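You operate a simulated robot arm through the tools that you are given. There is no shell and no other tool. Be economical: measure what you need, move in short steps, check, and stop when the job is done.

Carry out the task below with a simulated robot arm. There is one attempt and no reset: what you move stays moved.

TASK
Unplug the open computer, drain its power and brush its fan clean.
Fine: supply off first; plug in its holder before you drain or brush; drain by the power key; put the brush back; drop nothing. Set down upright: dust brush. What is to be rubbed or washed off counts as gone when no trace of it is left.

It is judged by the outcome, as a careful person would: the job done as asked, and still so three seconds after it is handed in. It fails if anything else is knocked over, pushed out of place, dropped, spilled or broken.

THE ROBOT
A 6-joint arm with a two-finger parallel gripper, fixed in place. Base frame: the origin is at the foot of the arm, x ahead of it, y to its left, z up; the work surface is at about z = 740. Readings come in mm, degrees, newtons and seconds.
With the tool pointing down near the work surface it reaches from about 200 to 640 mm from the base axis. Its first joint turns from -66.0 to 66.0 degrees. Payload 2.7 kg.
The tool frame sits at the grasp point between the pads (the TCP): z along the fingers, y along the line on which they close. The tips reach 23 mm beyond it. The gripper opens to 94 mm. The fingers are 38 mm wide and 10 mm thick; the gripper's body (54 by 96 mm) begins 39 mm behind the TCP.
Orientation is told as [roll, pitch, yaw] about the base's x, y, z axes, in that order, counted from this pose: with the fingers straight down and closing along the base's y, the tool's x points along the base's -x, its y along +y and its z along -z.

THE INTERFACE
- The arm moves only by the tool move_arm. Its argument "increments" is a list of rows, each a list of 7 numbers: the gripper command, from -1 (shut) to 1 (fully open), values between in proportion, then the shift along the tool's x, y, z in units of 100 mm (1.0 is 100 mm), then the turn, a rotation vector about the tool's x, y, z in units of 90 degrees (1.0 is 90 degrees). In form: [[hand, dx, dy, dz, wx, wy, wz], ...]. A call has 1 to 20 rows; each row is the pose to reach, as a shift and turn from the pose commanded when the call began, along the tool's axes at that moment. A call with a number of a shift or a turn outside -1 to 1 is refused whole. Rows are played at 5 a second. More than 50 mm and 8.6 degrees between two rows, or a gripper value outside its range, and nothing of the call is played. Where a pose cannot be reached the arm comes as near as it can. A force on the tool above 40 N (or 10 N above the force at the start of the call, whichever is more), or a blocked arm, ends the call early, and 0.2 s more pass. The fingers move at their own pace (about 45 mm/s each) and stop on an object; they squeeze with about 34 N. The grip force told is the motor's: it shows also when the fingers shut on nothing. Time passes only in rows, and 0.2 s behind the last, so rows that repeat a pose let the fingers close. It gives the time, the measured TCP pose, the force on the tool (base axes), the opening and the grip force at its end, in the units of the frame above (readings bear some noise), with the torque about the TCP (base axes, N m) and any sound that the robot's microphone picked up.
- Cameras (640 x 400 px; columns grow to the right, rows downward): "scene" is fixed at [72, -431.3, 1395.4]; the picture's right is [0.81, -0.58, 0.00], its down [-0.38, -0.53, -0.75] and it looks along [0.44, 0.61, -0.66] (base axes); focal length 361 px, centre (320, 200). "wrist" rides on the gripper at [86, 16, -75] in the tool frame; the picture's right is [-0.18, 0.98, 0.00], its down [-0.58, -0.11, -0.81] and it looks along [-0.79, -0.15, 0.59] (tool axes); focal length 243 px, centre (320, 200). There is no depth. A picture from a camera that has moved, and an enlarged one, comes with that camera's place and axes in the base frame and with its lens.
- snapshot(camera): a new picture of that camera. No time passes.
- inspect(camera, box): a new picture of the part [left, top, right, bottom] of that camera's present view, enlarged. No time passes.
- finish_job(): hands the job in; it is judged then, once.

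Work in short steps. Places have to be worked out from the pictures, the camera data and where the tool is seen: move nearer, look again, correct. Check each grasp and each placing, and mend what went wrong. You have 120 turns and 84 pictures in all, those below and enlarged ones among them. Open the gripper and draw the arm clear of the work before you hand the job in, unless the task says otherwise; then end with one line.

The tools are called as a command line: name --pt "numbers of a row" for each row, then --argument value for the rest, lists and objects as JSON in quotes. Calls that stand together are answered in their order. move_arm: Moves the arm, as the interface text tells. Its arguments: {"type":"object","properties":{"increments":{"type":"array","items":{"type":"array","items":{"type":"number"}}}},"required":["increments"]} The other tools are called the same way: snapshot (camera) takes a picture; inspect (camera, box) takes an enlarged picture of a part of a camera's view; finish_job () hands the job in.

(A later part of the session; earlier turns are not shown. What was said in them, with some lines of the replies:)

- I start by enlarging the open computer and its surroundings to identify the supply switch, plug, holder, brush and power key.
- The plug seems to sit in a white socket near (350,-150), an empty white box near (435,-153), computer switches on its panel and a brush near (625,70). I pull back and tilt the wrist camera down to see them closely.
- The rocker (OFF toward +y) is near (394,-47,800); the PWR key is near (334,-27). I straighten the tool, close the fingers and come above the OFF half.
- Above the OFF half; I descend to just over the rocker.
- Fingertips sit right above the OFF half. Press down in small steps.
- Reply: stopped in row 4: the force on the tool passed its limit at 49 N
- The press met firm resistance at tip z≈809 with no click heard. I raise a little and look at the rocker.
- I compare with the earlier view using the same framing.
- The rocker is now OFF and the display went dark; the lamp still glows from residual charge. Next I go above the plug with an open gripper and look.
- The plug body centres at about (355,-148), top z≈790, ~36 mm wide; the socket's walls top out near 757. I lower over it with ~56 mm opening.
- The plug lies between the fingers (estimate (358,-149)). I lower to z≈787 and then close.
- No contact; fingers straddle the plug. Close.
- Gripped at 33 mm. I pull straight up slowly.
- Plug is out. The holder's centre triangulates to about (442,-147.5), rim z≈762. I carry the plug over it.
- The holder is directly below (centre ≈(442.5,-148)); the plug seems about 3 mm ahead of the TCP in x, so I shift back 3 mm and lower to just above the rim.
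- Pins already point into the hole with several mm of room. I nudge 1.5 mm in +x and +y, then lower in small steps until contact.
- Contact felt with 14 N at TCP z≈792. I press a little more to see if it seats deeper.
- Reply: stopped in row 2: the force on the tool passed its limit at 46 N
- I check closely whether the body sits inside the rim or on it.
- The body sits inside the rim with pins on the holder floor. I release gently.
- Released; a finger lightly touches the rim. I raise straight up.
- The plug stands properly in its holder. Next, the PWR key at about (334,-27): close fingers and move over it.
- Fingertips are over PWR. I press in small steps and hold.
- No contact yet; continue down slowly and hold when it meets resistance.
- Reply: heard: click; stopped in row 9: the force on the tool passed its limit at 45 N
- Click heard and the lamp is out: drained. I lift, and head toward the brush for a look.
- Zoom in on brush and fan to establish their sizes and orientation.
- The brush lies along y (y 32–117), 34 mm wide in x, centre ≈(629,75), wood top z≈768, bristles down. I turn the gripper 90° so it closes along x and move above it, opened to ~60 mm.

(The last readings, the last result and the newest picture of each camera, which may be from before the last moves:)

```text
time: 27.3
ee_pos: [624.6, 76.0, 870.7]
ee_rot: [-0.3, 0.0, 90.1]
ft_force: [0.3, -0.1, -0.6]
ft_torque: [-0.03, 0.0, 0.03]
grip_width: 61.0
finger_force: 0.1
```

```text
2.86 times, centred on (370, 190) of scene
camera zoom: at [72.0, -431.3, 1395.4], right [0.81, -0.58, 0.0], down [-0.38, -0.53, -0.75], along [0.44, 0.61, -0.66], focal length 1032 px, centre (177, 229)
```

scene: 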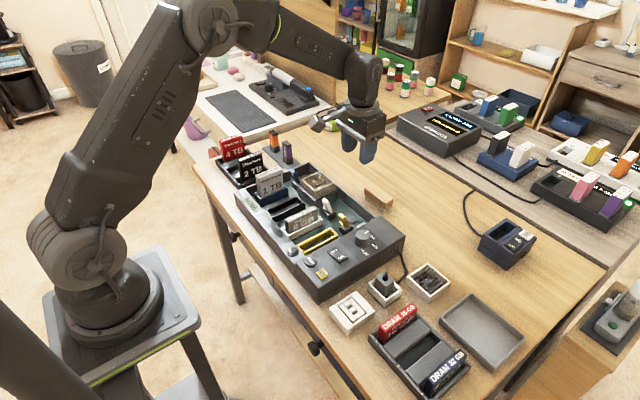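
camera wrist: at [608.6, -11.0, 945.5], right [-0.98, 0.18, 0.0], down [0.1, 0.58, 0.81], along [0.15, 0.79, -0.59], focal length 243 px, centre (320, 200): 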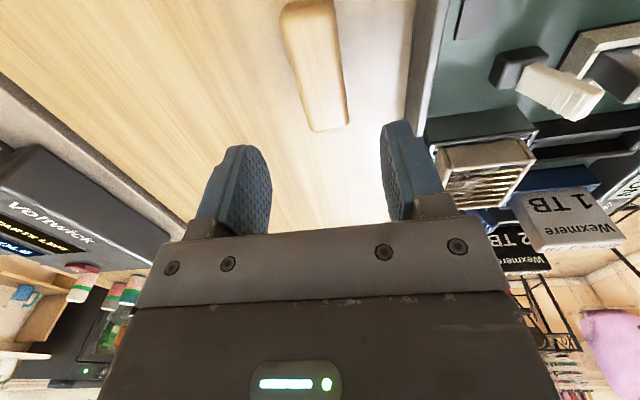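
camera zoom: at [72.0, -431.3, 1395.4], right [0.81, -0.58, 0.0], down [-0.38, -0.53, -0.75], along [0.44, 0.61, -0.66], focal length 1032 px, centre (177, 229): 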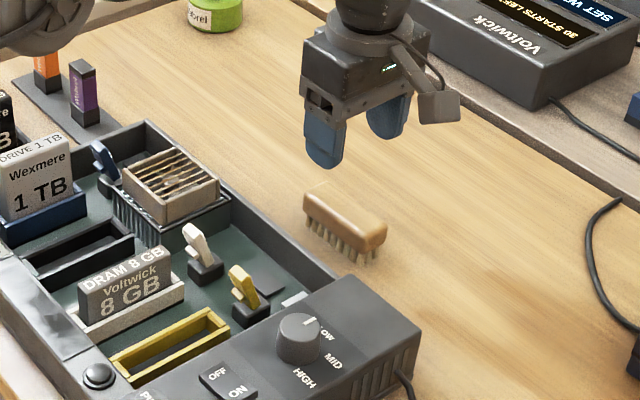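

The wrist view puts the brush centre at (625.5,75), exactly under the TCP. Lower to z≈774 so tips reach the wood's underside.

move_arm --pt "0.3 0 -0.01 0.4 0 0 0" --pt "0.3 0 -0.01 0.75 0 0 0" --pt "0.3 0 -0.01 0.9 0 0 0" --pt "0.3 0 -0.01 0.965 0 0 0" --pt "0.3 0 -0.01 0.965 0 0 0"

inspect --camera "scene" --box '[340, 140, 440, 220]'

```text
time: 28.5
ee_pos: [627.2, 74.5, 773.5]
ee_rot: [-0.1, 0.0, 90.1]
ft_force: [0.4, 0.8, 0.5]
ft_torque: [0.0, -0.04, 0.0]
grip_width: 61.3
finger_force: 0.1
```

```text
5.00 times, centred on (390, 180) of scene
camera zoom: at [72.0, -431.3, 1395.4], right [0.81, -0.58, 0.0], down [-0.38, -0.53, -0.75], along [0.44, 0.61, -0.66], focal length 1806 px, centre (-30, 300)
```

zoom: 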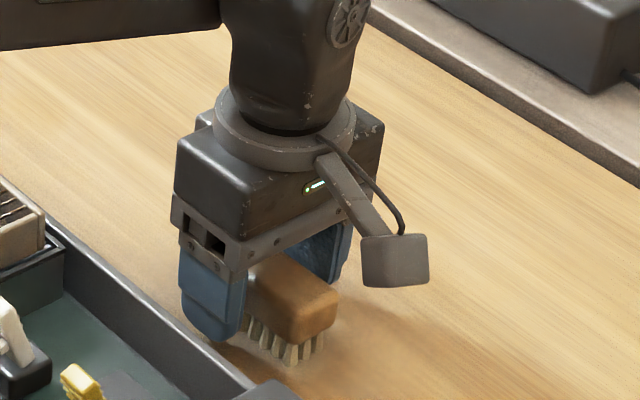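

Fingers straddle the wood. Close and check.

move_arm --pt "-1 0 0 0 0 0 0" --pt "-1 0 0 0 0 0 0" --pt "-1 0 0 0 0 0 0"

inspect --camera "scene" --box '[340, 140, 440, 220]'

```text
time: 29.3
ee_pos: [626.4, 75.1, 773.9]
ee_rot: [-0.3, -0.1, 90.2]
ft_force: [-0.2, -0.4, -0.2]
ft_torque: [-0.01, 0.01, -0.01]
grip_width: 33.3
finger_force: 34.0
```

```text
5.00 times, centred on (390, 180) of scene
camera zoom: at [72.0, -431.3, 1395.4], right [0.81, -0.58, 0.0], down [-0.38, -0.53, -0.75], along [0.44, 0.61, -0.66], focal length 1806 px, centre (-30, 300)
```

zoom: 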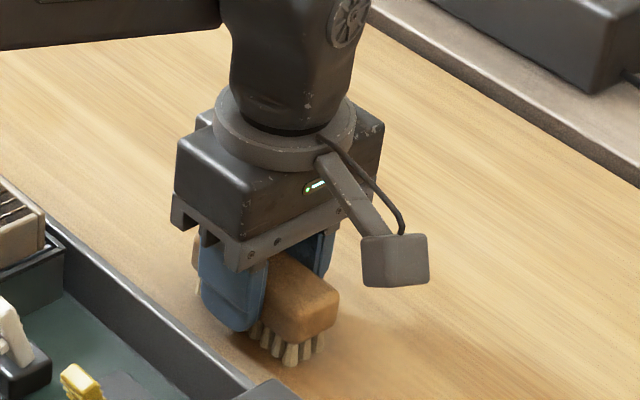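

Gripped (33.3 mm), pick-up pose (626.4, 75.1, 773.9). I lift straight and view the fan from here.

move_arm --pt "-1 0 0 -0.15 0 0 0" --pt "-1 0 0 -0.5 0 0 0" --pt "-1 0 0 -0.9 0 0 0" --pt "-1 0 0 -1 0 0 0" --pt "-1 0 0.4 -1 0 0 0" --pt "-1 0 0.8 -1 0 0 0" --pt "-1 0 0.8 -1 0 0 0"

snapshot --camera "wrist"

inspect --camera "scene" --box '[270, 150, 390, 240]'

```text
time: 30.9
ee_pos: [547.6, 76.0, 871.0]
ee_rot: [-0.3, 0.0, 90.2]
ft_force: [0.8, -1.6, -0.2]
ft_torque: [0.03, 0.02, -0.02]
grip_width: 33.5
finger_force: 34.4
```

```text
37 pictures are left
camera wrist: at [529.9, -9.4, 945.8], right [-0.98, 0.18, 0.0], down [0.1, 0.58, 0.81], along [0.15, 0.79, -0.59], focal length 243 px, centre (320, 200)
```

wrist: 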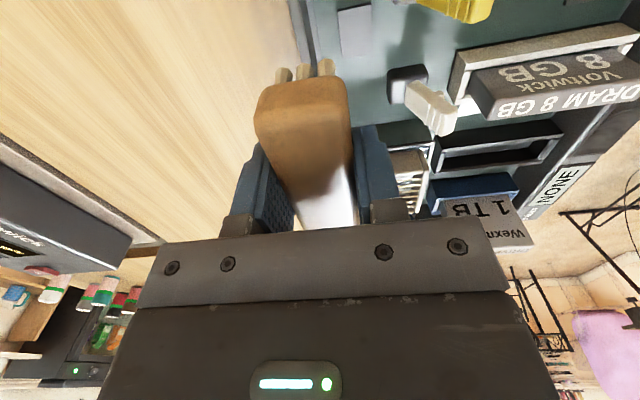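

```text
4.44 times, centred on (330, 195) of scene
camera zoom: at [72.0, -431.3, 1395.4], right [0.81, -0.58, 0.0], down [-0.38, -0.53, -0.75], along [0.44, 0.61, -0.66], focal length 1605 px, centre (276, 222)
```

zoom: 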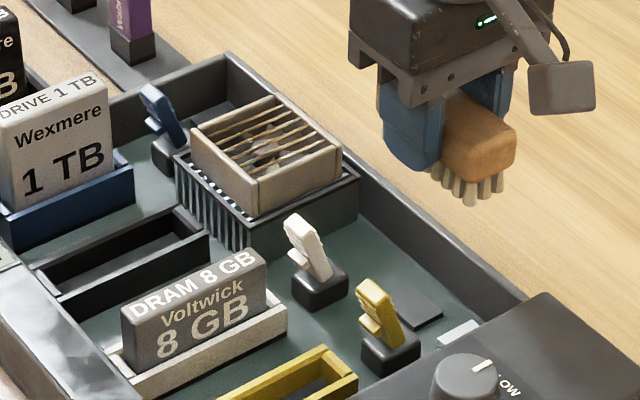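

The fan is half hidden behind the gripper in the wrist view. I shift sideways/up for a clear second view to triangulate.

move_arm --pt "-1 -0.15 -0.25 -0.25 0 0 0" --pt "-1 -0.3 -0.5 -0.5 0 0 0" --pt "-1 -0.45 -0.5 -0.8 0 0 0" --pt "-1 -0.45 -0.5 -0.8 0 0 0"

inspect --camera "wrist" --box '[360, 0, 560, 200]'

```text
time: 31.9
ee_pos: [596.7, 121.8, 953.1]
ee_rot: [-0.2, -0.1, 90.1]
ft_force: [0.6, -0.3, -0.4]
ft_torque: [0.0, 0.02, 0.01]
grip_width: 33.2
finger_force: 34.3
```

```text
2.00 times, centred on (460, 100) of wrist
camera zoom: at [580.5, 34.8, 1027.1], right [-0.98, 0.18, 0.0], down [0.11, 0.58, 0.81], along [0.15, 0.79, -0.59], focal length 485 px, centre (40, 400)
```

zoom: 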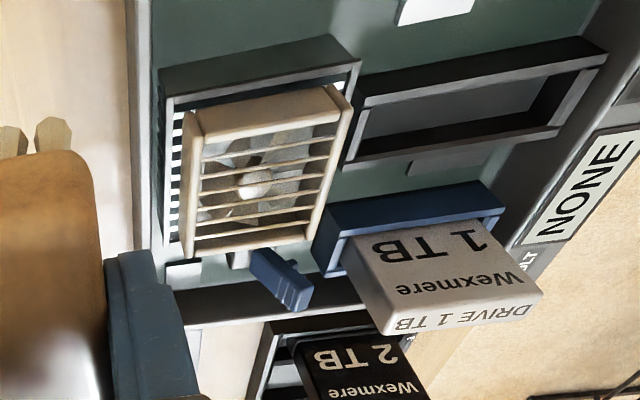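

Fan top spans x 471–533, y 149–215, centre ≈(502,182), z≈805; the brush (85 mm along y) covers it, so I'll stroke along x. I move above it first, TCP y≈178 to stay clear of the blue lever.

move_arm --pt "-1 -0.14 0.23 0.0 0 0 0" --pt "-1 -0.3 0.46 0.0 0 0 0" --pt "-1 -0.45 0.69 0.2 0 0 0" --pt "-1 -0.56 0.8 0.5 0 0 0" --pt "-1 -0.56 0.8 0.8 0 0 0" --pt "-1 -0.56 0.8 0.9 0 0 0" --pt "-1 -0.56 0.8 0.9 0 0 0"

inspect --camera "scene" --box '[270, 140, 390, 230]'

snapshot --camera "wrist"

```text
time: 33.5
ee_pos: [515.7, 175.7, 861.6]
ee_rot: [-0.2, 0.0, 90.0]
ft_force: [-0.1, 0.4, -0.3]
ft_torque: [0.0, 0.02, -0.02]
grip_width: 33.2
finger_force: 33.6
```

```text
4.44 times, centred on (330, 185) of scene
camera zoom: at [72.0, -431.3, 1395.4], right [0.81, -0.58, 0.0], down [-0.38, -0.53, -0.75], along [0.44, 0.61, -0.66], focal length 1605 px, centre (276, 267)
```

zoom: 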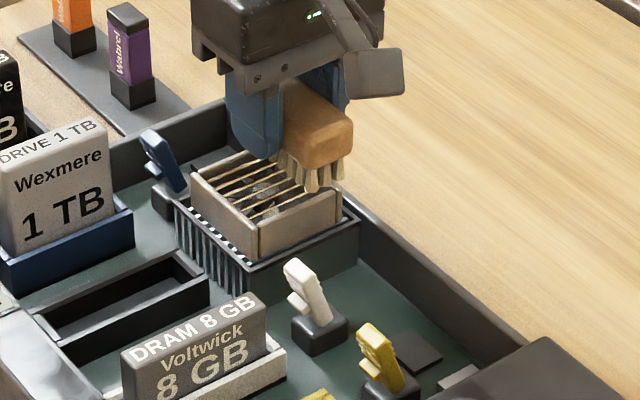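

```text
33 pictures are left
camera wrist: at [499.0, 90.8, 935.5], right [-0.98, 0.18, 0.0], down [0.1, 0.58, 0.81], along [0.15, 0.79, -0.59], focal length 243 px, centre (320, 200)
```

wrist: 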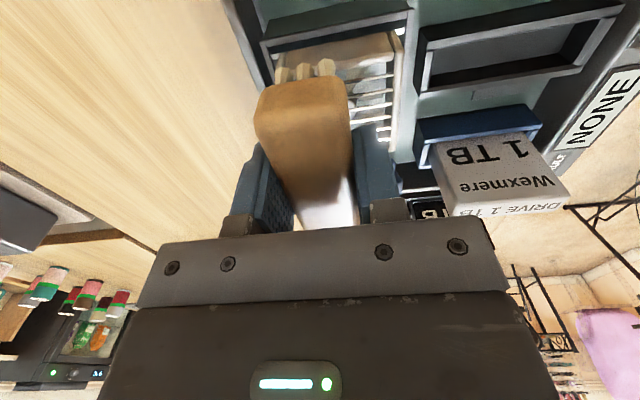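

Brush hangs over the fan's +x half, ~20 mm above. I lower gently toward contact.

move_arm --pt "-1 0 0 0.08 0 0 0" --pt "-1 0 0 0.14 0 0 0" --pt "-1 0 0 0.17 0 0 0" --pt "-1 0 0 0.19 0 0 0" --pt "-1 0 0 0.2 0 0 0" --pt "-1 0 0 0.21 0 0 0"

inspect --camera "scene" --box '[290, 140, 370, 210]'

```text
time: 34.9
ee_pos: [516.8, 177.1, 844.6]
ee_rot: [-0.5, -0.1, 90.1]
ft_force: [-8.2, -2.2, 27.6]
ft_torque: [-0.13, 0.42, 0.0]
grip_width: 33.0
finger_force: 33.6
```

```text
5.71 times, centred on (330, 175) of scene
camera zoom: at [71.4, -431.5, 1395.4], right [0.81, -0.58, 0.0], down [-0.38, -0.53, -0.75], along [0.44, 0.61, -0.66], focal length 2064 px, centre (263, 343)
```

zoom: 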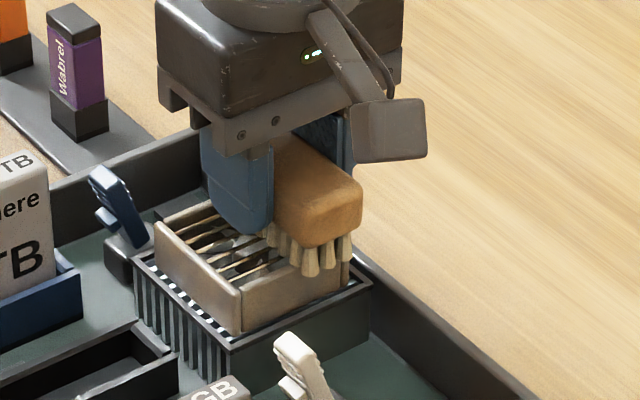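

Contact at TCP z≈844.6 (28 N, a bit firm). I ease off ~3 mm and stroke along x over the whole fan, back and forth.

move_arm --pt "-1 0 0 -0.03 0 0 0" --pt "-1 0 -0.08 -0.03 0 0 0" --pt "-1 0 0 -0.03 0 0 0" --pt "-1 0 0.1 -0.03 0 0 0" --pt "-1 0 0.2 -0.03 0 0 0" --pt "-1 0 0.3 -0.03 0 0 0" --pt "-1 0 0.4 -0.03 0 0 0" --pt "-1 0 0.3 -0.03 0 0 0" --pt "-1 0 0.2 -0.03 0 0 0" --pt "-1 0 0.1 -0.03 0 0 0" --pt "-1 0 0 -0.03 0 0 0" --pt "-1 0 -0.08 -0.03 0 0 0" --pt "-1 0 0 -0.03 0 0 0" --pt "-1 0 0.1 -0.03 0 0 0" --pt "-1 0 0.2 -0.03 0 0 0" --pt "-1 0 0.3 -0.03 0 0 0" --pt "-1 0 0.4 -0.03 0 0 0"

inspect --camera "scene" --box '[290, 140, 370, 210]'

```text
time: 38.5
ee_pos: [476.4, 176.5, 843.4]
ee_rot: [-0.2, -0.1, 90.1]
ft_force: [0.9, 0.6, -0.8]
ft_torque: [0.02, -0.04, -0.03]
grip_width: 33.3
finger_force: 34.1
```

```text
5.71 times, centred on (330, 175) of scene
camera zoom: at [72.0, -431.3, 1395.4], right [0.81, -0.58, 0.0], down [-0.38, -0.53, -0.75], along [0.44, 0.61, -0.66], focal length 2064 px, centre (263, 343)
```

zoom: 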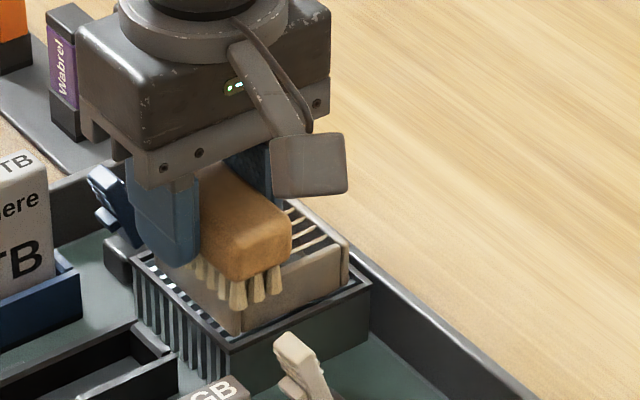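

Little force at this height, so I lower 2 mm and make two more double strokes.

move_arm --pt "-1 0 0 0.02 0 0 0" --pt "-1 0 -0.1 0.02 0 0 0" --pt "-1 0 -0.2 0.02 0 0 0" --pt "-1 0 -0.3 0.02 0 0 0" --pt "-1 0 -0.4 0.02 0 0 0" --pt "-1 0 -0.49 0.02 0 0 0" --pt "-1 0 -0.4 0.02 0 0 0" --pt "-1 0 -0.3 0.02 0 0 0" --pt "-1 0 -0.2 0.02 0 0 0" --pt "-1 0 -0.1 0.02 0 0 0" --pt "-1 0 0 0.02 0 0 0"

move_arm --pt "-1 0 -0.1 0 0 0 0" --pt "-1 0 -0.2 0 0 0 0" --pt "-1 0 -0.3 0 0 0 0" --pt "-1 0 -0.4 0 0 0 0" --pt "-1 0 -0.49 0 0 0 0" --pt "-1 0 -0.49 -0.15 0 0 0" --pt "-1 0 -0.6 -0.4 0 0 0" --pt "-1 0 -0.9 -0.8 0 0 0" --pt "-1 0 -1 -0.8 0 0 0"

inspect --camera "scene" --box '[290, 140, 370, 210]'

```text
time: 40.9
ee_pos: [475.7, 177.1, 843.7]
ee_rot: [-0.5, -0.1, 90.1]
ft_force: [6.9, -0.4, 19.5]
ft_torque: [-0.1, -0.26, 0.01]
grip_width: 33.3
finger_force: 34.1
```

```text
time: 42.9
ee_pos: [575.4, 176.7, 923.8]
ee_rot: [-0.2, -0.1, 90.2]
ft_force: [-0.1, -0.1, -0.3]
ft_torque: [-0.01, -0.03, 0.03]
grip_width: 33.2
finger_force: 34.4
```

```text
5.71 times, centred on (330, 175) of scene
camera zoom: at [72.0, -431.3, 1395.4], right [0.81, -0.58, 0.0], down [-0.38, -0.53, -0.75], along [0.44, 0.61, -0.66], focal length 2064 px, centre (263, 343)
```

zoom: 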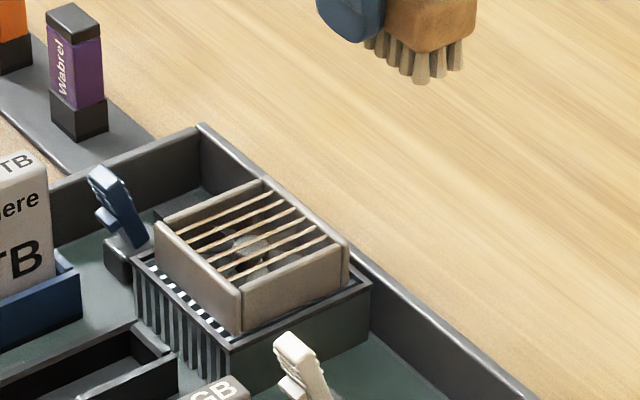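

It looks cleaner, but slats still show a tan tint. I take the same close wrist view as before to compare.

move_arm --pt "-1 0.3 -0.1 -0.2 0 0 0" --pt "-1 0.55 -0.21 -0.29 0 0 0" --pt "-1 0.55 -0.21 -0.29 0 0 0"

inspect --camera "wrist" --box '[400, 20, 500, 140]'

inspect --camera "scene" --box '[305, 165, 345, 205]'

```text
time: 43.7
ee_pos: [597.8, 123.5, 952.5]
ee_rot: [-0.2, 0.0, 90.1]
ft_force: [-0.1, 0.6, -0.2]
ft_torque: [-0.02, -0.05, -0.02]
grip_width: 33.2
finger_force: 34.1
```

```text
3.33 times, centred on (450, 80) of wrist
camera zoom: at [581.1, 36.9, 1026.5], right [-0.98, 0.18, 0.0], down [0.1, 0.58, 0.81], along [0.15, 0.79, -0.59], focal length 809 px, centre (-113, 600)
```

zoom: 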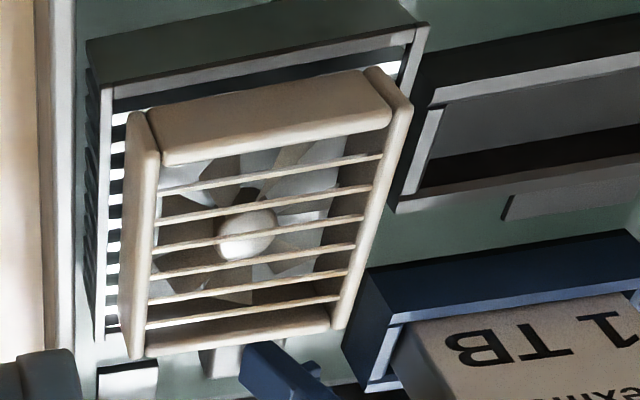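

```text
10.00 times, centred on (325, 185) of scene
camera zoom: at [72.0, -431.3, 1395.4], right [0.81, -0.58, 0.0], down [-0.38, -0.53, -0.75], along [0.44, 0.61, -0.66], focal length 3611 px, centre (270, 350)
```

zoom: 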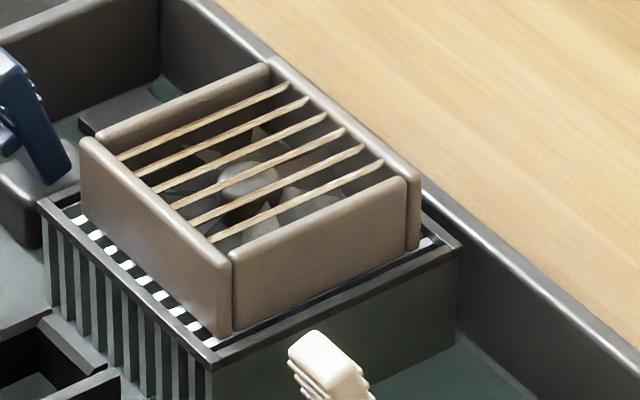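

Dust is lessened but the frame is still beige compared to the clean white loose fan. I return for more strokes.

move_arm --pt "-1 -0.14 0.23 0.0 0 0 0" --pt "-1 -0.3 0.46 0.0 0 0 0" --pt "-1 -0.45 0.69 0.2 0 0 0" --pt "-1 -0.535 0.75 0.5 0 0 0" --pt "-1 -0.535 0.75 0.8 0 0 0" --pt "-1 -0.535 0.75 0.95 0 0 0" --pt "-1 -0.535 0.75 0.98 0 0 0"

move_arm --pt "-1 0 0 0.1 0 0 0" --pt "-1 0 0 0.125 0 0 0" --pt "-1 0 0.1 0.125 0 0 0" --pt "-1 0 0.2 0.125 0 0 0" --pt "-1 0 0.3 0.125 0 0 0" --pt "-1 0 0.4 0.125 0 0 0" --pt "-1 0 0.47 0.125 0 0 0" --pt "-1 0 0.4 0.125 0 0 0" --pt "-1 0 0.3 0.125 0 0 0" --pt "-1 0 0.2 0.125 0 0 0" --pt "-1 0 0.1 0.125 0 0 0" --pt "-1 0 0 0.125 0 0 0" --pt "-1 0 0.1 0.125 0 0 0" --pt "-1 0 0.2 0.125 0 0 0" --pt "-1 0 0.3 0.125 0 0 0" --pt "-1 0 0.4 0.125 0 0 0" --pt "-1 0 0.47 0.125 0 0 0"

```text
time: 45.3
ee_pos: [522.9, 177.0, 851.7]
ee_rot: [-0.2, -0.1, 90.1]
ft_force: [0.3, 0.4, -0.9]
ft_torque: [0.01, 0.02, 0.03]
grip_width: 33.1
finger_force: 33.7
```

```text
time: 48.9
ee_pos: [475.6, 175.8, 843.1]
ee_rot: [-0.5, -0.1, 90.1]
ft_force: [7.1, 0.9, 21.6]
ft_torque: [-0.09, -0.3, 0.01]
grip_width: 33.7
finger_force: 33.8
```

Good steady contact (~22 N). More strokes, then look.

move_arm --pt "-1 0 -0.12 0 0 0 0" --pt "-1 0 -0.24 0 0 0 0" --pt "-1 0 -0.36 0 0 0 0" --pt "-1 0 -0.47 0 0 0 0" --pt "-1 0 -0.36 0 0 0 0" --pt "-1 0 -0.24 0 0 0 0" --pt "-1 0 -0.12 0 0 0 0" --pt "-1 0 0 0 0 0 0" --pt "-1 0 -0.12 0 0 0 0" --pt "-1 0 -0.24 0 0 0 0" --pt "-1 0 -0.36 0 0 0 0" --pt "-1 0 -0.47 0 0 0 0" --pt "-1 0 -0.36 0 0 0 0" --pt "-1 0 -0.24 0 0 0 0" --pt "-1 0 -0.12 0 0 0 0" --pt "-1 0 0 0 0 0 0"

inspect --camera "scene" --box '[305, 165, 345, 205]'

```text
time: 52.3
ee_pos: [477.6, 175.5, 841.9]
ee_rot: [-0.6, 0.0, 90.1]
ft_force: [8.5, 0.5, 20.6]
ft_torque: [-0.05, -0.31, 0.01]
grip_width: 33.4
finger_force: 33.8
```

```text
10.00 times, centred on (325, 185) of scene
camera zoom: at [71.9, -431.4, 1395.4], right [0.81, -0.58, 0.0], down [-0.38, -0.53, -0.75], along [0.44, 0.61, -0.66], focal length 3611 px, centre (270, 350)
```

zoom: 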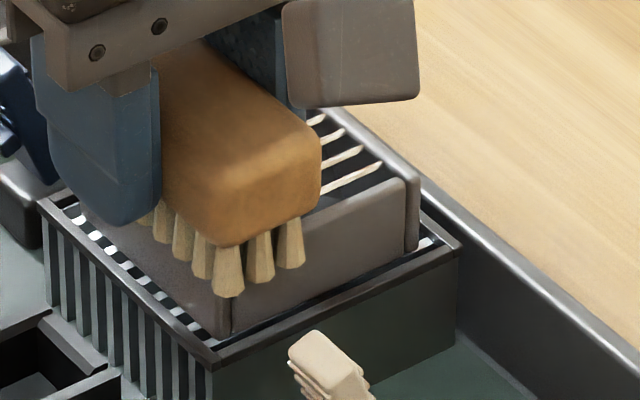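

Slats on the visible part are whiter now. Two more double strokes with slightly less pressure, then lift off and look.

move_arm --pt "-1 0 -0.12 -0.005 0 0 0" --pt "-1 0 -0.24 -0.005 0 0 0" --pt "-1 0 -0.36 -0.005 0 0 0" --pt "-1 0 -0.49 -0.005 0 0 0" --pt "-1 0 -0.36 -0.005 0 0 0" --pt "-1 0 -0.24 -0.005 0 0 0" --pt "-1 0 -0.12 -0.005 0 0 0" --pt "-1 0 0 -0.005 0 0 0" --pt "-1 0 -0.12 -0.005 0 0 0" --pt "-1 0 -0.24 -0.005 0 0 0" --pt "-1 0 -0.36 -0.005 0 0 0" --pt "-1 0 -0.49 -0.005 0 0 0" --pt "-1 0 -0.49 -0.1 0 0 0" --pt "-1 0 -0.6 -0.4 0 0 0" --pt "-1 0.1 -0.9 -0.8 0 0 0" --pt "-1 0.5 -1 -1 0 0 0" --pt "-1 0.5 -1 -1 0 0 0"

inspect --camera "scene" --box '[305, 165, 345, 205]'

inspect --camera "wrist" --box '[380, 20, 500, 150]'

```text
refused: row 15 steps farther than a row can; nothing moved
```

```text
10.00 times, centred on (325, 185) of scene
camera zoom: at [71.9, -431.4, 1395.4], right [0.81, -0.58, 0.0], down [-0.38, -0.53, -0.75], along [0.44, 0.61, -0.66], focal length 3611 px, centre (270, 350)
```

zoom: 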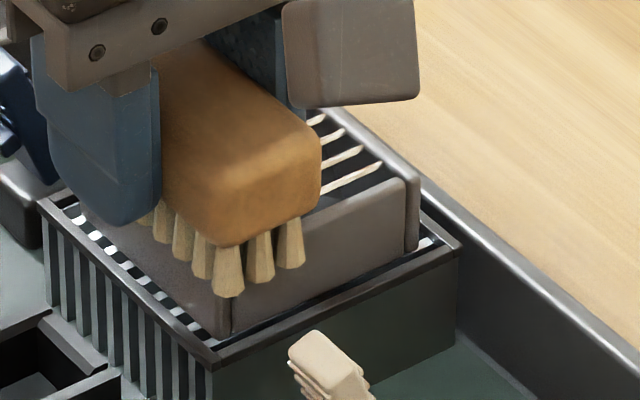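

```text
3.08 times, centred on (440, 85) of wrist
camera zoom: at [459.5, 89.2, 916.7], right [-0.98, 0.18, -0.01], down [0.1, 0.58, 0.81], along [0.15, 0.79, -0.59], focal length 746 px, centre (-49, 554)
```

zoom: 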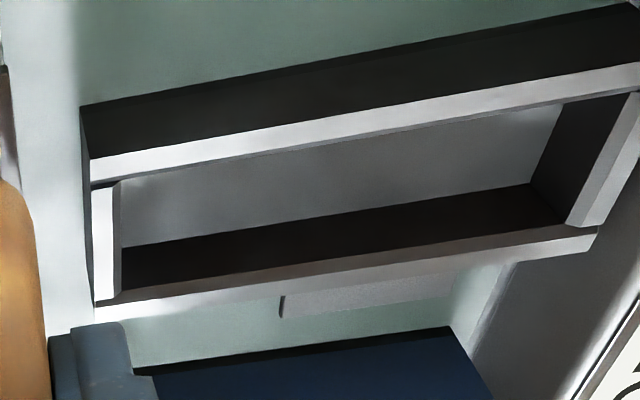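

One row was too long a step; I replay with smaller retreat steps.

move_arm --pt "-1 0 -0.12 -0.005 0 0 0" --pt "-1 0 -0.24 -0.005 0 0 0" --pt "-1 0 -0.36 -0.005 0 0 0" --pt "-1 0 -0.49 -0.005 0 0 0" --pt "-1 0 -0.36 -0.005 0 0 0" --pt "-1 0 -0.24 -0.005 0 0 0" --pt "-1 0 -0.12 -0.005 0 0 0" --pt "-1 0 0 -0.005 0 0 0" --pt "-1 0 -0.12 -0.005 0 0 0" --pt "-1 0 -0.24 -0.005 0 0 0" --pt "-1 0 -0.36 -0.005 0 0 0" --pt "-1 0 -0.49 -0.005 0 0 0" --pt "-1 0 -0.49 -0.1 0 0 0" --pt "-1 0 -0.6 -0.4 0 0 0" --pt "-1 0.1 -0.8 -0.7 0 0 0" --pt "-1 0.3 -0.95 -0.95 0 0 0" --pt "-1 0.5 -1 -1 0 0 0" --pt "-1 0.5 -1 -1 0 0 0"

inspect --camera "scene" --box '[305, 165, 345, 205]'

inspect --camera "wrist" --box '[360, 0, 500, 140]'

```text
time: 56.1
ee_pos: [575.3, 124.8, 941.0]
ee_rot: [-0.2, 0.0, 90.1]
ft_force: [-0.3, 0.0, -0.8]
ft_torque: [-0.01, -0.05, 0.01]
grip_width: 33.1
finger_force: 33.6
```

```text
10.00 times, centred on (325, 185) of scene
camera zoom: at [72.0, -431.3, 1395.4], right [0.81, -0.58, 0.0], down [-0.38, -0.53, -0.75], along [0.44, 0.61, -0.66], focal length 3611 px, centre (270, 350)
```

zoom: 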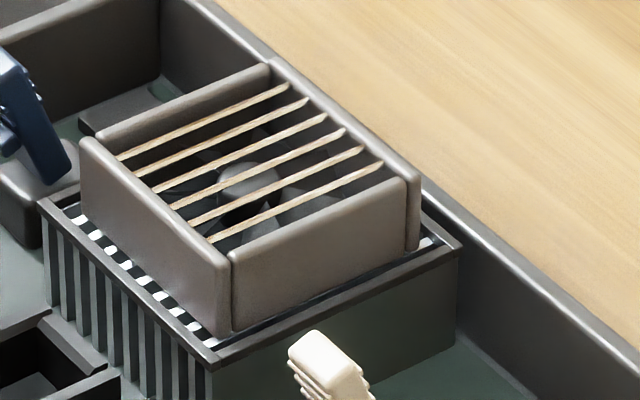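

```text
2.86 times, centred on (430, 70) of wrist
camera zoom: at [558.9, 39.2, 1015.4], right [-0.98, 0.18, 0.0], down [0.1, 0.58, 0.81], along [0.15, 0.79, -0.59], focal length 693 px, centre (6, 571)
```

zoom: 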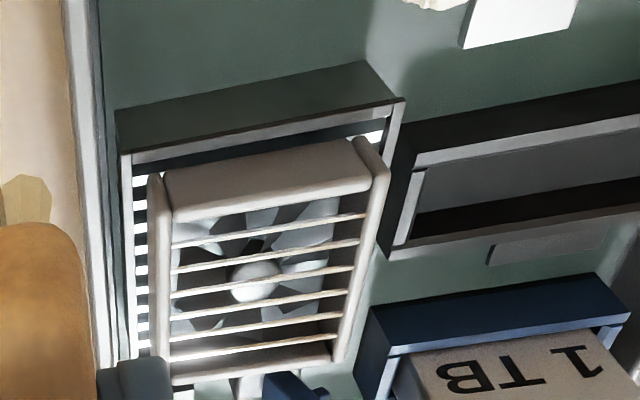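

The blades now look grey/white; I compare against the clean loose fan to judge whether a tan trace remains.

inspect --camera "scene" --box '[405, 260, 455, 305]'

```text
8.89 times, centred on (430, 282) of scene
camera zoom: at [72.0, -431.3, 1395.4], right [0.81, -0.58, 0.0], down [-0.38, -0.53, -0.75], along [0.44, 0.61, -0.66], focal length 3210 px, centre (-658, -533)
```

zoom: 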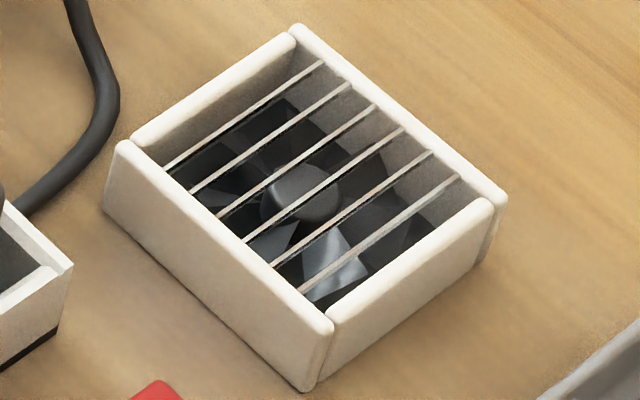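

The slats in the installed fan are still slightly tan, so I brush further, centred at y≈182 this time.

move_arm --pt "-1 -0.2 0.2 0.1 0 0 0" --pt "-1 -0.4 0.4 0.2 0 0 0" --pt "-1 -0.57 0.52 0.4 0 0 0" --pt "-1 -0.57 0.52 0.7 0 0 0" --pt "-1 -0.57 0.52 0.89 0 0 0" --pt "-1 -0.57 0.52 0.89 0 0 0"

move_arm --pt "-1 0 0 0.08 0 0 0" --pt "-1 0 0 0.125 0 0 0" --pt "-1 0 0.1 0.125 0 0 0" --pt "-1 0 0.2 0.125 0 0 0" --pt "-1 0 0.3 0.125 0 0 0" --pt "-1 0 0.4 0.125 0 0 0" --pt "-1 0 0.5 0.125 0 0 0" --pt "-1 0 0.4 0.125 0 0 0" --pt "-1 0 0.3 0.125 0 0 0" --pt "-1 0 0.2 0.125 0 0 0" --pt "-1 0 0.1 0.125 0 0 0" --pt "-1 0 0 0.125 0 0 0" --pt "-1 0 0.1 0.125 0 0 0" --pt "-1 0 0.2 0.125 0 0 0" --pt "-1 0 0.3 0.125 0 0 0" --pt "-1 0 0.4 0.125 0 0 0" --pt "-1 0 0.5 0.125 0 0 0"

move_arm --pt "-1 0 -0.12 0 0 0 0" --pt "-1 0 -0.24 0 0 0 0" --pt "-1 0 -0.36 0 0 0 0" --pt "-1 0 -0.5 0 0 0 0" --pt "-1 0 -0.36 0 0 0 0" --pt "-1 0 -0.24 0 0 0 0" --pt "-1 0 -0.12 0 0 0 0" --pt "-1 0 0 0 0 0 0" --pt "-1 0 -0.12 0 0 0 0" --pt "-1 0 -0.24 0 0 0 0" --pt "-1 0 -0.36 0 0 0 0" --pt "-1 0 -0.5 0 0 0 0" --pt "-1 0 -0.36 0 0 0 0" --pt "-1 0 -0.24 0 0 0 0" --pt "-1 0 -0.12 0 0 0 0" --pt "-1 0 0 0 0 0 0"

move_arm --pt "-1 0 -0.12 0 0 0 0" --pt "-1 0 -0.24 0 0 0 0" --pt "-1 0 -0.36 0 0 0 0" --pt "-1 0 -0.5 0 0 0 0" --pt "-1 0 -0.5 -0.1 0 0 0" --pt "-1 0 -0.6 -0.4 0 0 0" --pt "-1 0.1 -0.8 -0.7 0 0 0" --pt "-1 0.3 -0.95 -0.95 0 0 0" --pt "-1 0.55 -1 -1 0 0 0" --pt "-1 0.55 -1 -1 0 0 0"

inspect --camera "scene" --box '[305, 165, 345, 205]'

inspect --camera "wrist" --box '[360, 0, 500, 140]'

```text
time: 57.5
ee_pos: [522.7, 182.1, 852.9]
ee_rot: [-0.2, -0.1, 90.1]
ft_force: [0.2, -0.1, 0.5]
ft_torque: [-0.04, 0.0, 0.01]
grip_width: 33.2
finger_force: 33.7
```

```text
time: 61.1
ee_pos: [475.2, 182.4, 842.2]
ee_rot: [-0.5, -0.2, 90.2]
ft_force: [8.2, 0.8, 22.1]
ft_torque: [-0.08, -0.31, 0.05]
grip_width: 33.4
finger_force: 33.7
```

```text
time: 64.5
ee_pos: [474.2, 184.5, 841.9]
ee_rot: [-0.6, -0.2, 90.1]
ft_force: [7.5, -0.2, 22.5]
ft_torque: [-0.11, -0.34, 0.05]
grip_width: 33.5
finger_force: 34.2
```

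```text
time: 66.7
ee_pos: [573.8, 125.8, 938.2]
ee_rot: [-0.2, 0.0, 90.1]
ft_force: [0.3, -0.1, -0.4]
ft_torque: [-0.03, 0.02, -0.01]
grip_width: 33.4
finger_force: 34.1
```

```text
10.00 times, centred on (325, 185) of scene
camera zoom: at [72.0, -431.3, 1395.4], right [0.81, -0.58, 0.0], down [-0.38, -0.53, -0.75], along [0.44, 0.61, -0.66], focal length 3611 px, centre (270, 350)
```

zoom: 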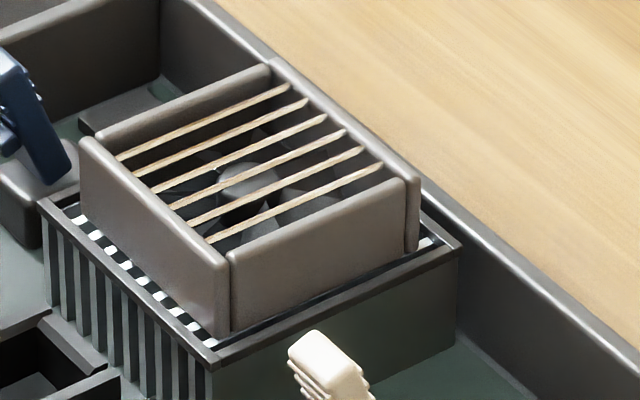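

```text
2.86 times, centred on (430, 70) of wrist
camera zoom: at [556.6, 40.0, 1013.8], right [-0.98, 0.18, 0.0], down [0.1, 0.58, 0.81], along [0.15, 0.79, -0.59], focal length 693 px, centre (6, 571)
```

zoom: 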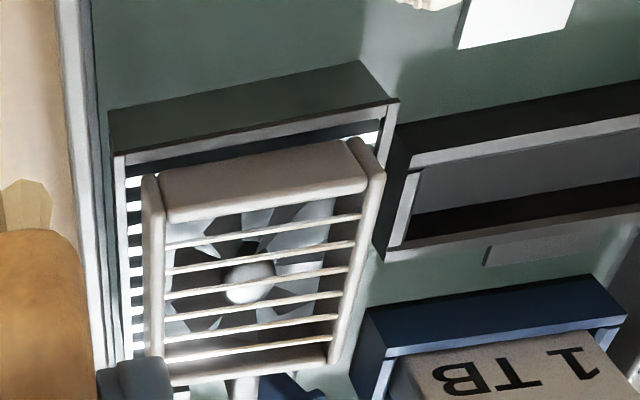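

No visible difference between the last two rounds. One strong zoom to look for remaining specks.

inspect --camera "wrist" --box '[405, 45, 500, 140]'

inspect --camera "scene" --box '[314, 172, 338, 194]'

```text
4.21 times, centred on (452, 92) of wrist
camera zoom: at [556.6, 40.0, 1013.8], right [-0.98, 0.18, 0.0], down [0.1, 0.58, 0.81], along [0.15, 0.79, -0.59], focal length 1022 px, centre (-238, 653)
```

zoom: 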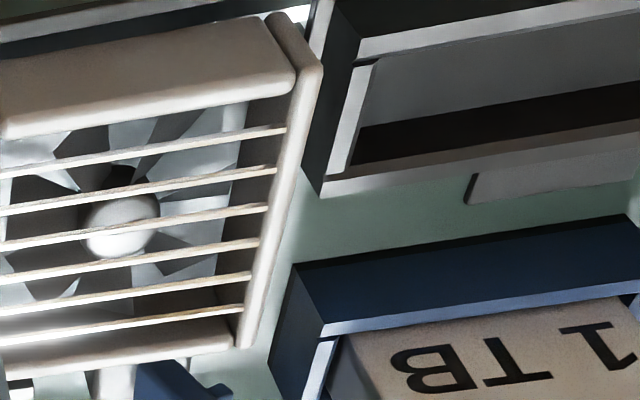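

```text
16.00 times, centred on (326, 183) of scene
camera zoom: at [72.0, -431.3, 1395.4], right [0.81, -0.58, 0.0], down [-0.38, -0.53, -0.75], along [0.44, 0.61, -0.66], focal length 5778 px, centre (224, 472)
```

zoom: 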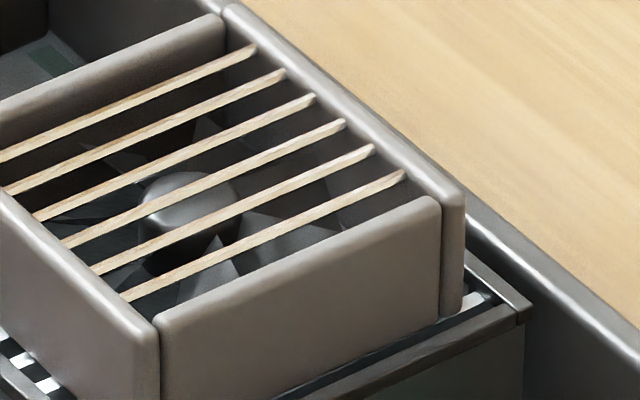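

Blades and frame show no dust any more and further strokes bring no change. I carry the brush back above its original place (626.4, 75.1).

move_arm --pt "-1 0.2 -0.2 0 0 0 0" --pt "-1 0.4 -0.4 0 0 0 0" --pt "-1 0.507 -0.526 0.2 0 0 0" --pt "-1 0.507 -0.526 0.6 0 0 0" --pt "-1 0.507 -0.526 1 0 0 0" --pt "-1 0.507 -0.526 1 0 0 0"

move_arm --pt "-1 0 0 0.3 0 0 0" --pt "-1 0 0 0.5 0 0 0" --pt "-1 0 0 0.55 0 0 0"

inspect --camera "scene" --box '[340, 140, 440, 220]'

```text
time: 68.1
ee_pos: [624.1, 73.6, 841.2]
ee_rot: [-0.2, 0.0, 90.0]
ft_force: [-0.4, 0.0, -1.0]
ft_torque: [0.01, 0.0, -0.02]
grip_width: 33.4
finger_force: 34.5
```

```text
time: 68.9
ee_pos: [625.3, 76.4, 784.2]
ee_rot: [-0.2, 0.0, 90.1]
ft_force: [-0.6, 0.3, -0.1]
ft_torque: [-0.01, -0.04, 0.0]
grip_width: 33.3
finger_force: 34.3
```

```text
5.00 times, centred on (390, 180) of scene
camera zoom: at [72.0, -431.3, 1395.4], right [0.81, -0.58, 0.0], down [-0.38, -0.53, -0.75], along [0.44, 0.61, -0.66], focal length 1806 px, centre (-30, 300)
```

zoom: 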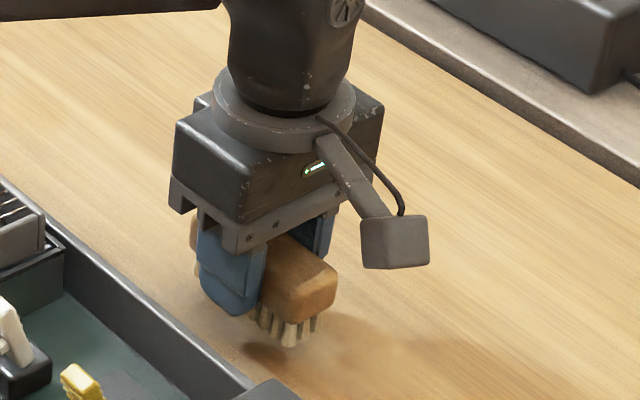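

Over its spot with ~10 mm to go. Lower in small steps until light contact.

move_arm --pt "-1 0 -0.005 0.05 0 0 0" --pt "-1 0 -0.005 0.08 0 0 0" --pt "-1 0 -0.005 0.095 0 0 0" --pt "-1 0 -0.005 0.105 0 0 0" --pt "-1 0 -0.005 0.11 0 0 0"

```text
time: 70.1
ee_pos: [626.0, 77.1, 774.4]
ee_rot: [-0.3, 0.0, 90.2]
ft_force: [0.0, 0.3, -0.7]
ft_torque: [-0.02, 0.01, -0.03]
grip_width: 33.4
finger_force: 34.0
```

No contact yet; continue 1 mm at a time.

move_arm --pt "-1 0 0 0.01 0 0 0" --pt "-1 0 0 0.015 0 0 0" --pt "-1 0 0 0.02 0 0 0" --pt "-1 0 0 0.02 0 0 0"

```text
time: 71.1
ee_pos: [626.4, 77.7, 773.2]
ee_rot: [-0.3, 0.0, 90.1]
ft_force: [0.7, 0.5, -1.0]
ft_torque: [-0.01, -0.02, 0.02]
grip_width: 33.2
finger_force: 34.0
```

move_arm --pt "-1 0 0 0.01 0 0 0" --pt "-1 0 0 0.015 0 0 0" --pt "-1 0 0 0.02 0 0 0" --pt "-1 0 0 0.02 0 0 0"

```text
time: 72.1
ee_pos: [627.2, 78.0, 772.1]
ee_rot: [-0.4, -0.1, 90.1]
ft_force: [1.3, -0.3, 4.5]
ft_torque: [0.17, 0.05, -0.06]
grip_width: 33.3
finger_force: 34.0
```

Light contact (4.5 N). Brush stands on its bristles; release and check.

move_arm --pt "-0.15 0 0 0 0 0 0" --pt "0.1 0 0 0 0 0 0" --pt "0.3 0 0 0 0 0 0" --pt "0.3 0 0 0 0 0 0"

move_arm --pt "0.3 0 0 -0.2 0 0 0" --pt "0.3 0 0 -0.6 0 0 0" --pt "0.3 0 0 -1 0 0 0"

snapshot --camera "wrist"

inspect --camera "scene" --box '[280, 150, 440, 260]'

```text
time: 73.1
ee_pos: [626.3, 77.3, 770.6]
ee_rot: [-0.2, 0.0, 90.2]
ft_force: [0.6, 0.4, -0.3]
ft_torque: [-0.01, 0.0, 0.04]
grip_width: 61.3
finger_force: 0.0
```

```text
time: 73.9
ee_pos: [624.3, 75.8, 869.0]
ee_rot: [-0.3, 0.0, 90.1]
ft_force: [-0.1, 0.0, -0.6]
ft_torque: [-0.01, -0.03, -0.04]
grip_width: 61.0
finger_force: 0.0
```

```text
16 pictures are left
camera wrist: at [607.3, -9.2, 943.9], right [-0.98, 0.18, 0.0], down [0.11, 0.58, 0.81], along [0.15, 0.79, -0.59], focal length 243 px, centre (320, 200)
```

wrist: 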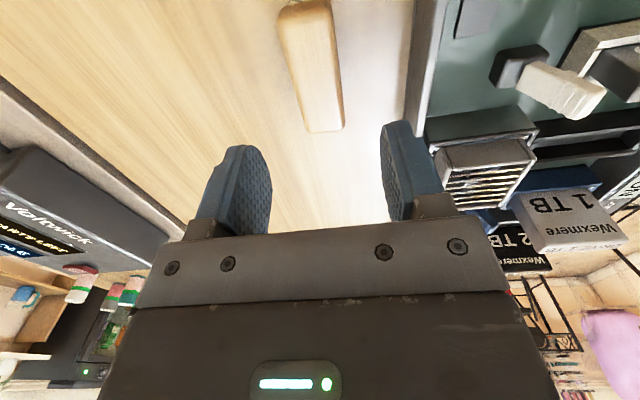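

```text
3.64 times, centred on (360, 205) of scene
camera zoom: at [72.0, -431.3, 1395.4], right [0.81, -0.58, 0.0], down [-0.38, -0.53, -0.75], along [0.44, 0.61, -0.66], focal length 1313 px, centre (174, 182)
```

zoom: 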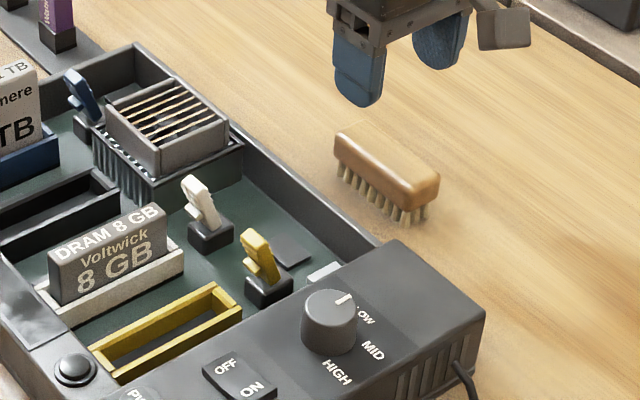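

The brush stands upright at its place and the lamp is off. I take one unobstructed close look at the fan from above with the empty gripper.

move_arm --pt "0.3 -0.1 0.25 -0.3 0 0 0" --pt "0.3 -0.2 0.5 -0.6 0 0 0" --pt "0.3 -0.3 0.8 -0.8 0 0 0" --pt "0.3 -0.4 1 -0.8 0 0 0" --pt "0.3 -0.4 1 -0.8 0 0 0"

inspect --camera "wrist" --box '[280, 0, 440, 130]'

```text
time: 75.1
ee_pos: [524.3, 116.1, 949.4]
ee_rot: [-0.2, -0.1, 90.1]
ft_force: [-0.1, -0.7, 0.2]
ft_torque: [0.0, 0.01, 0.02]
grip_width: 60.9
finger_force: 0.0
```

```text
3.08 times, centred on (360, 65) of wrist
camera zoom: at [507.9, 30.4, 1023.7], right [-0.98, 0.18, 0.0], down [0.1, 0.58, 0.81], along [0.15, 0.79, -0.59], focal length 746 px, centre (197, 615)
```

zoom: 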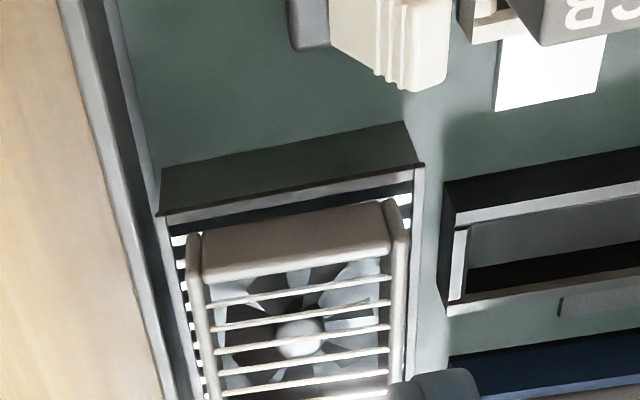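

The fan is clean. I draw the arm up and clear, then take a final look over the whole scene.

move_arm --pt "1 0 0 -0.4 0 0 0" --pt "1 0 0 -0.8 0 0 0" --pt "1 0.3 0 -1 0 0 0" --pt "1 0.6 0 -1 0 0 0" --pt "1 0.9 0 -1 0 0 0"

snapshot --camera "scene"

inspect --camera "scene" --box '[270, 220, 450, 330]'

```text
time: 76.3
ee_pos: [526.1, 25.2, 1049.4]
ee_rot: [-0.2, 0.0, 90.1]
ft_force: [-0.6, -0.9, -0.5]
ft_torque: [0.0, 0.01, 0.0]
grip_width: 94.0
finger_force: 0.1
```

```text
13 pictures are left
```

scene: 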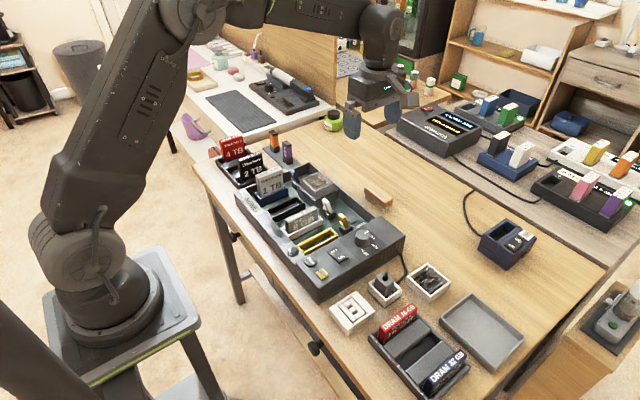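

```text
3.56 times, centred on (360, 275) of scene
camera zoom: at [72.0, -431.3, 1395.4], right [0.81, -0.58, 0.0], down [-0.38, -0.53, -0.75], along [0.44, 0.61, -0.66], focal length 1284 px, centre (178, -67)
```

zoom: 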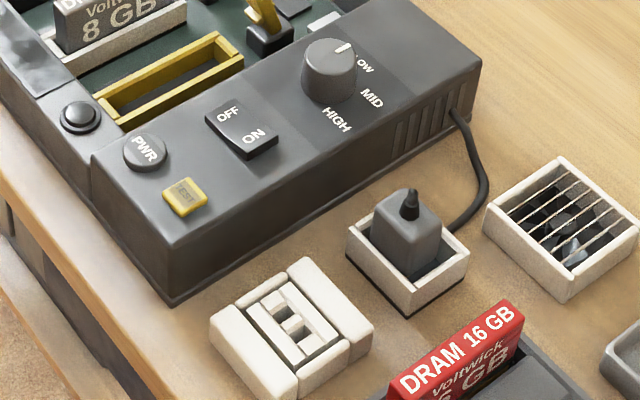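

The switch is off, the plug is in its holder, the lamp is out, the fan is clean and the brush is back. I hand the job in.

finish_job

```text
The job is handed in.
```

I switched the supply off, put the plug in its holder, drained the power with the PWR key (its lamp went out), and brushed the fan until no dust was visible. The brush is back upright in its place, nothing was dropped, and the arm is clear.
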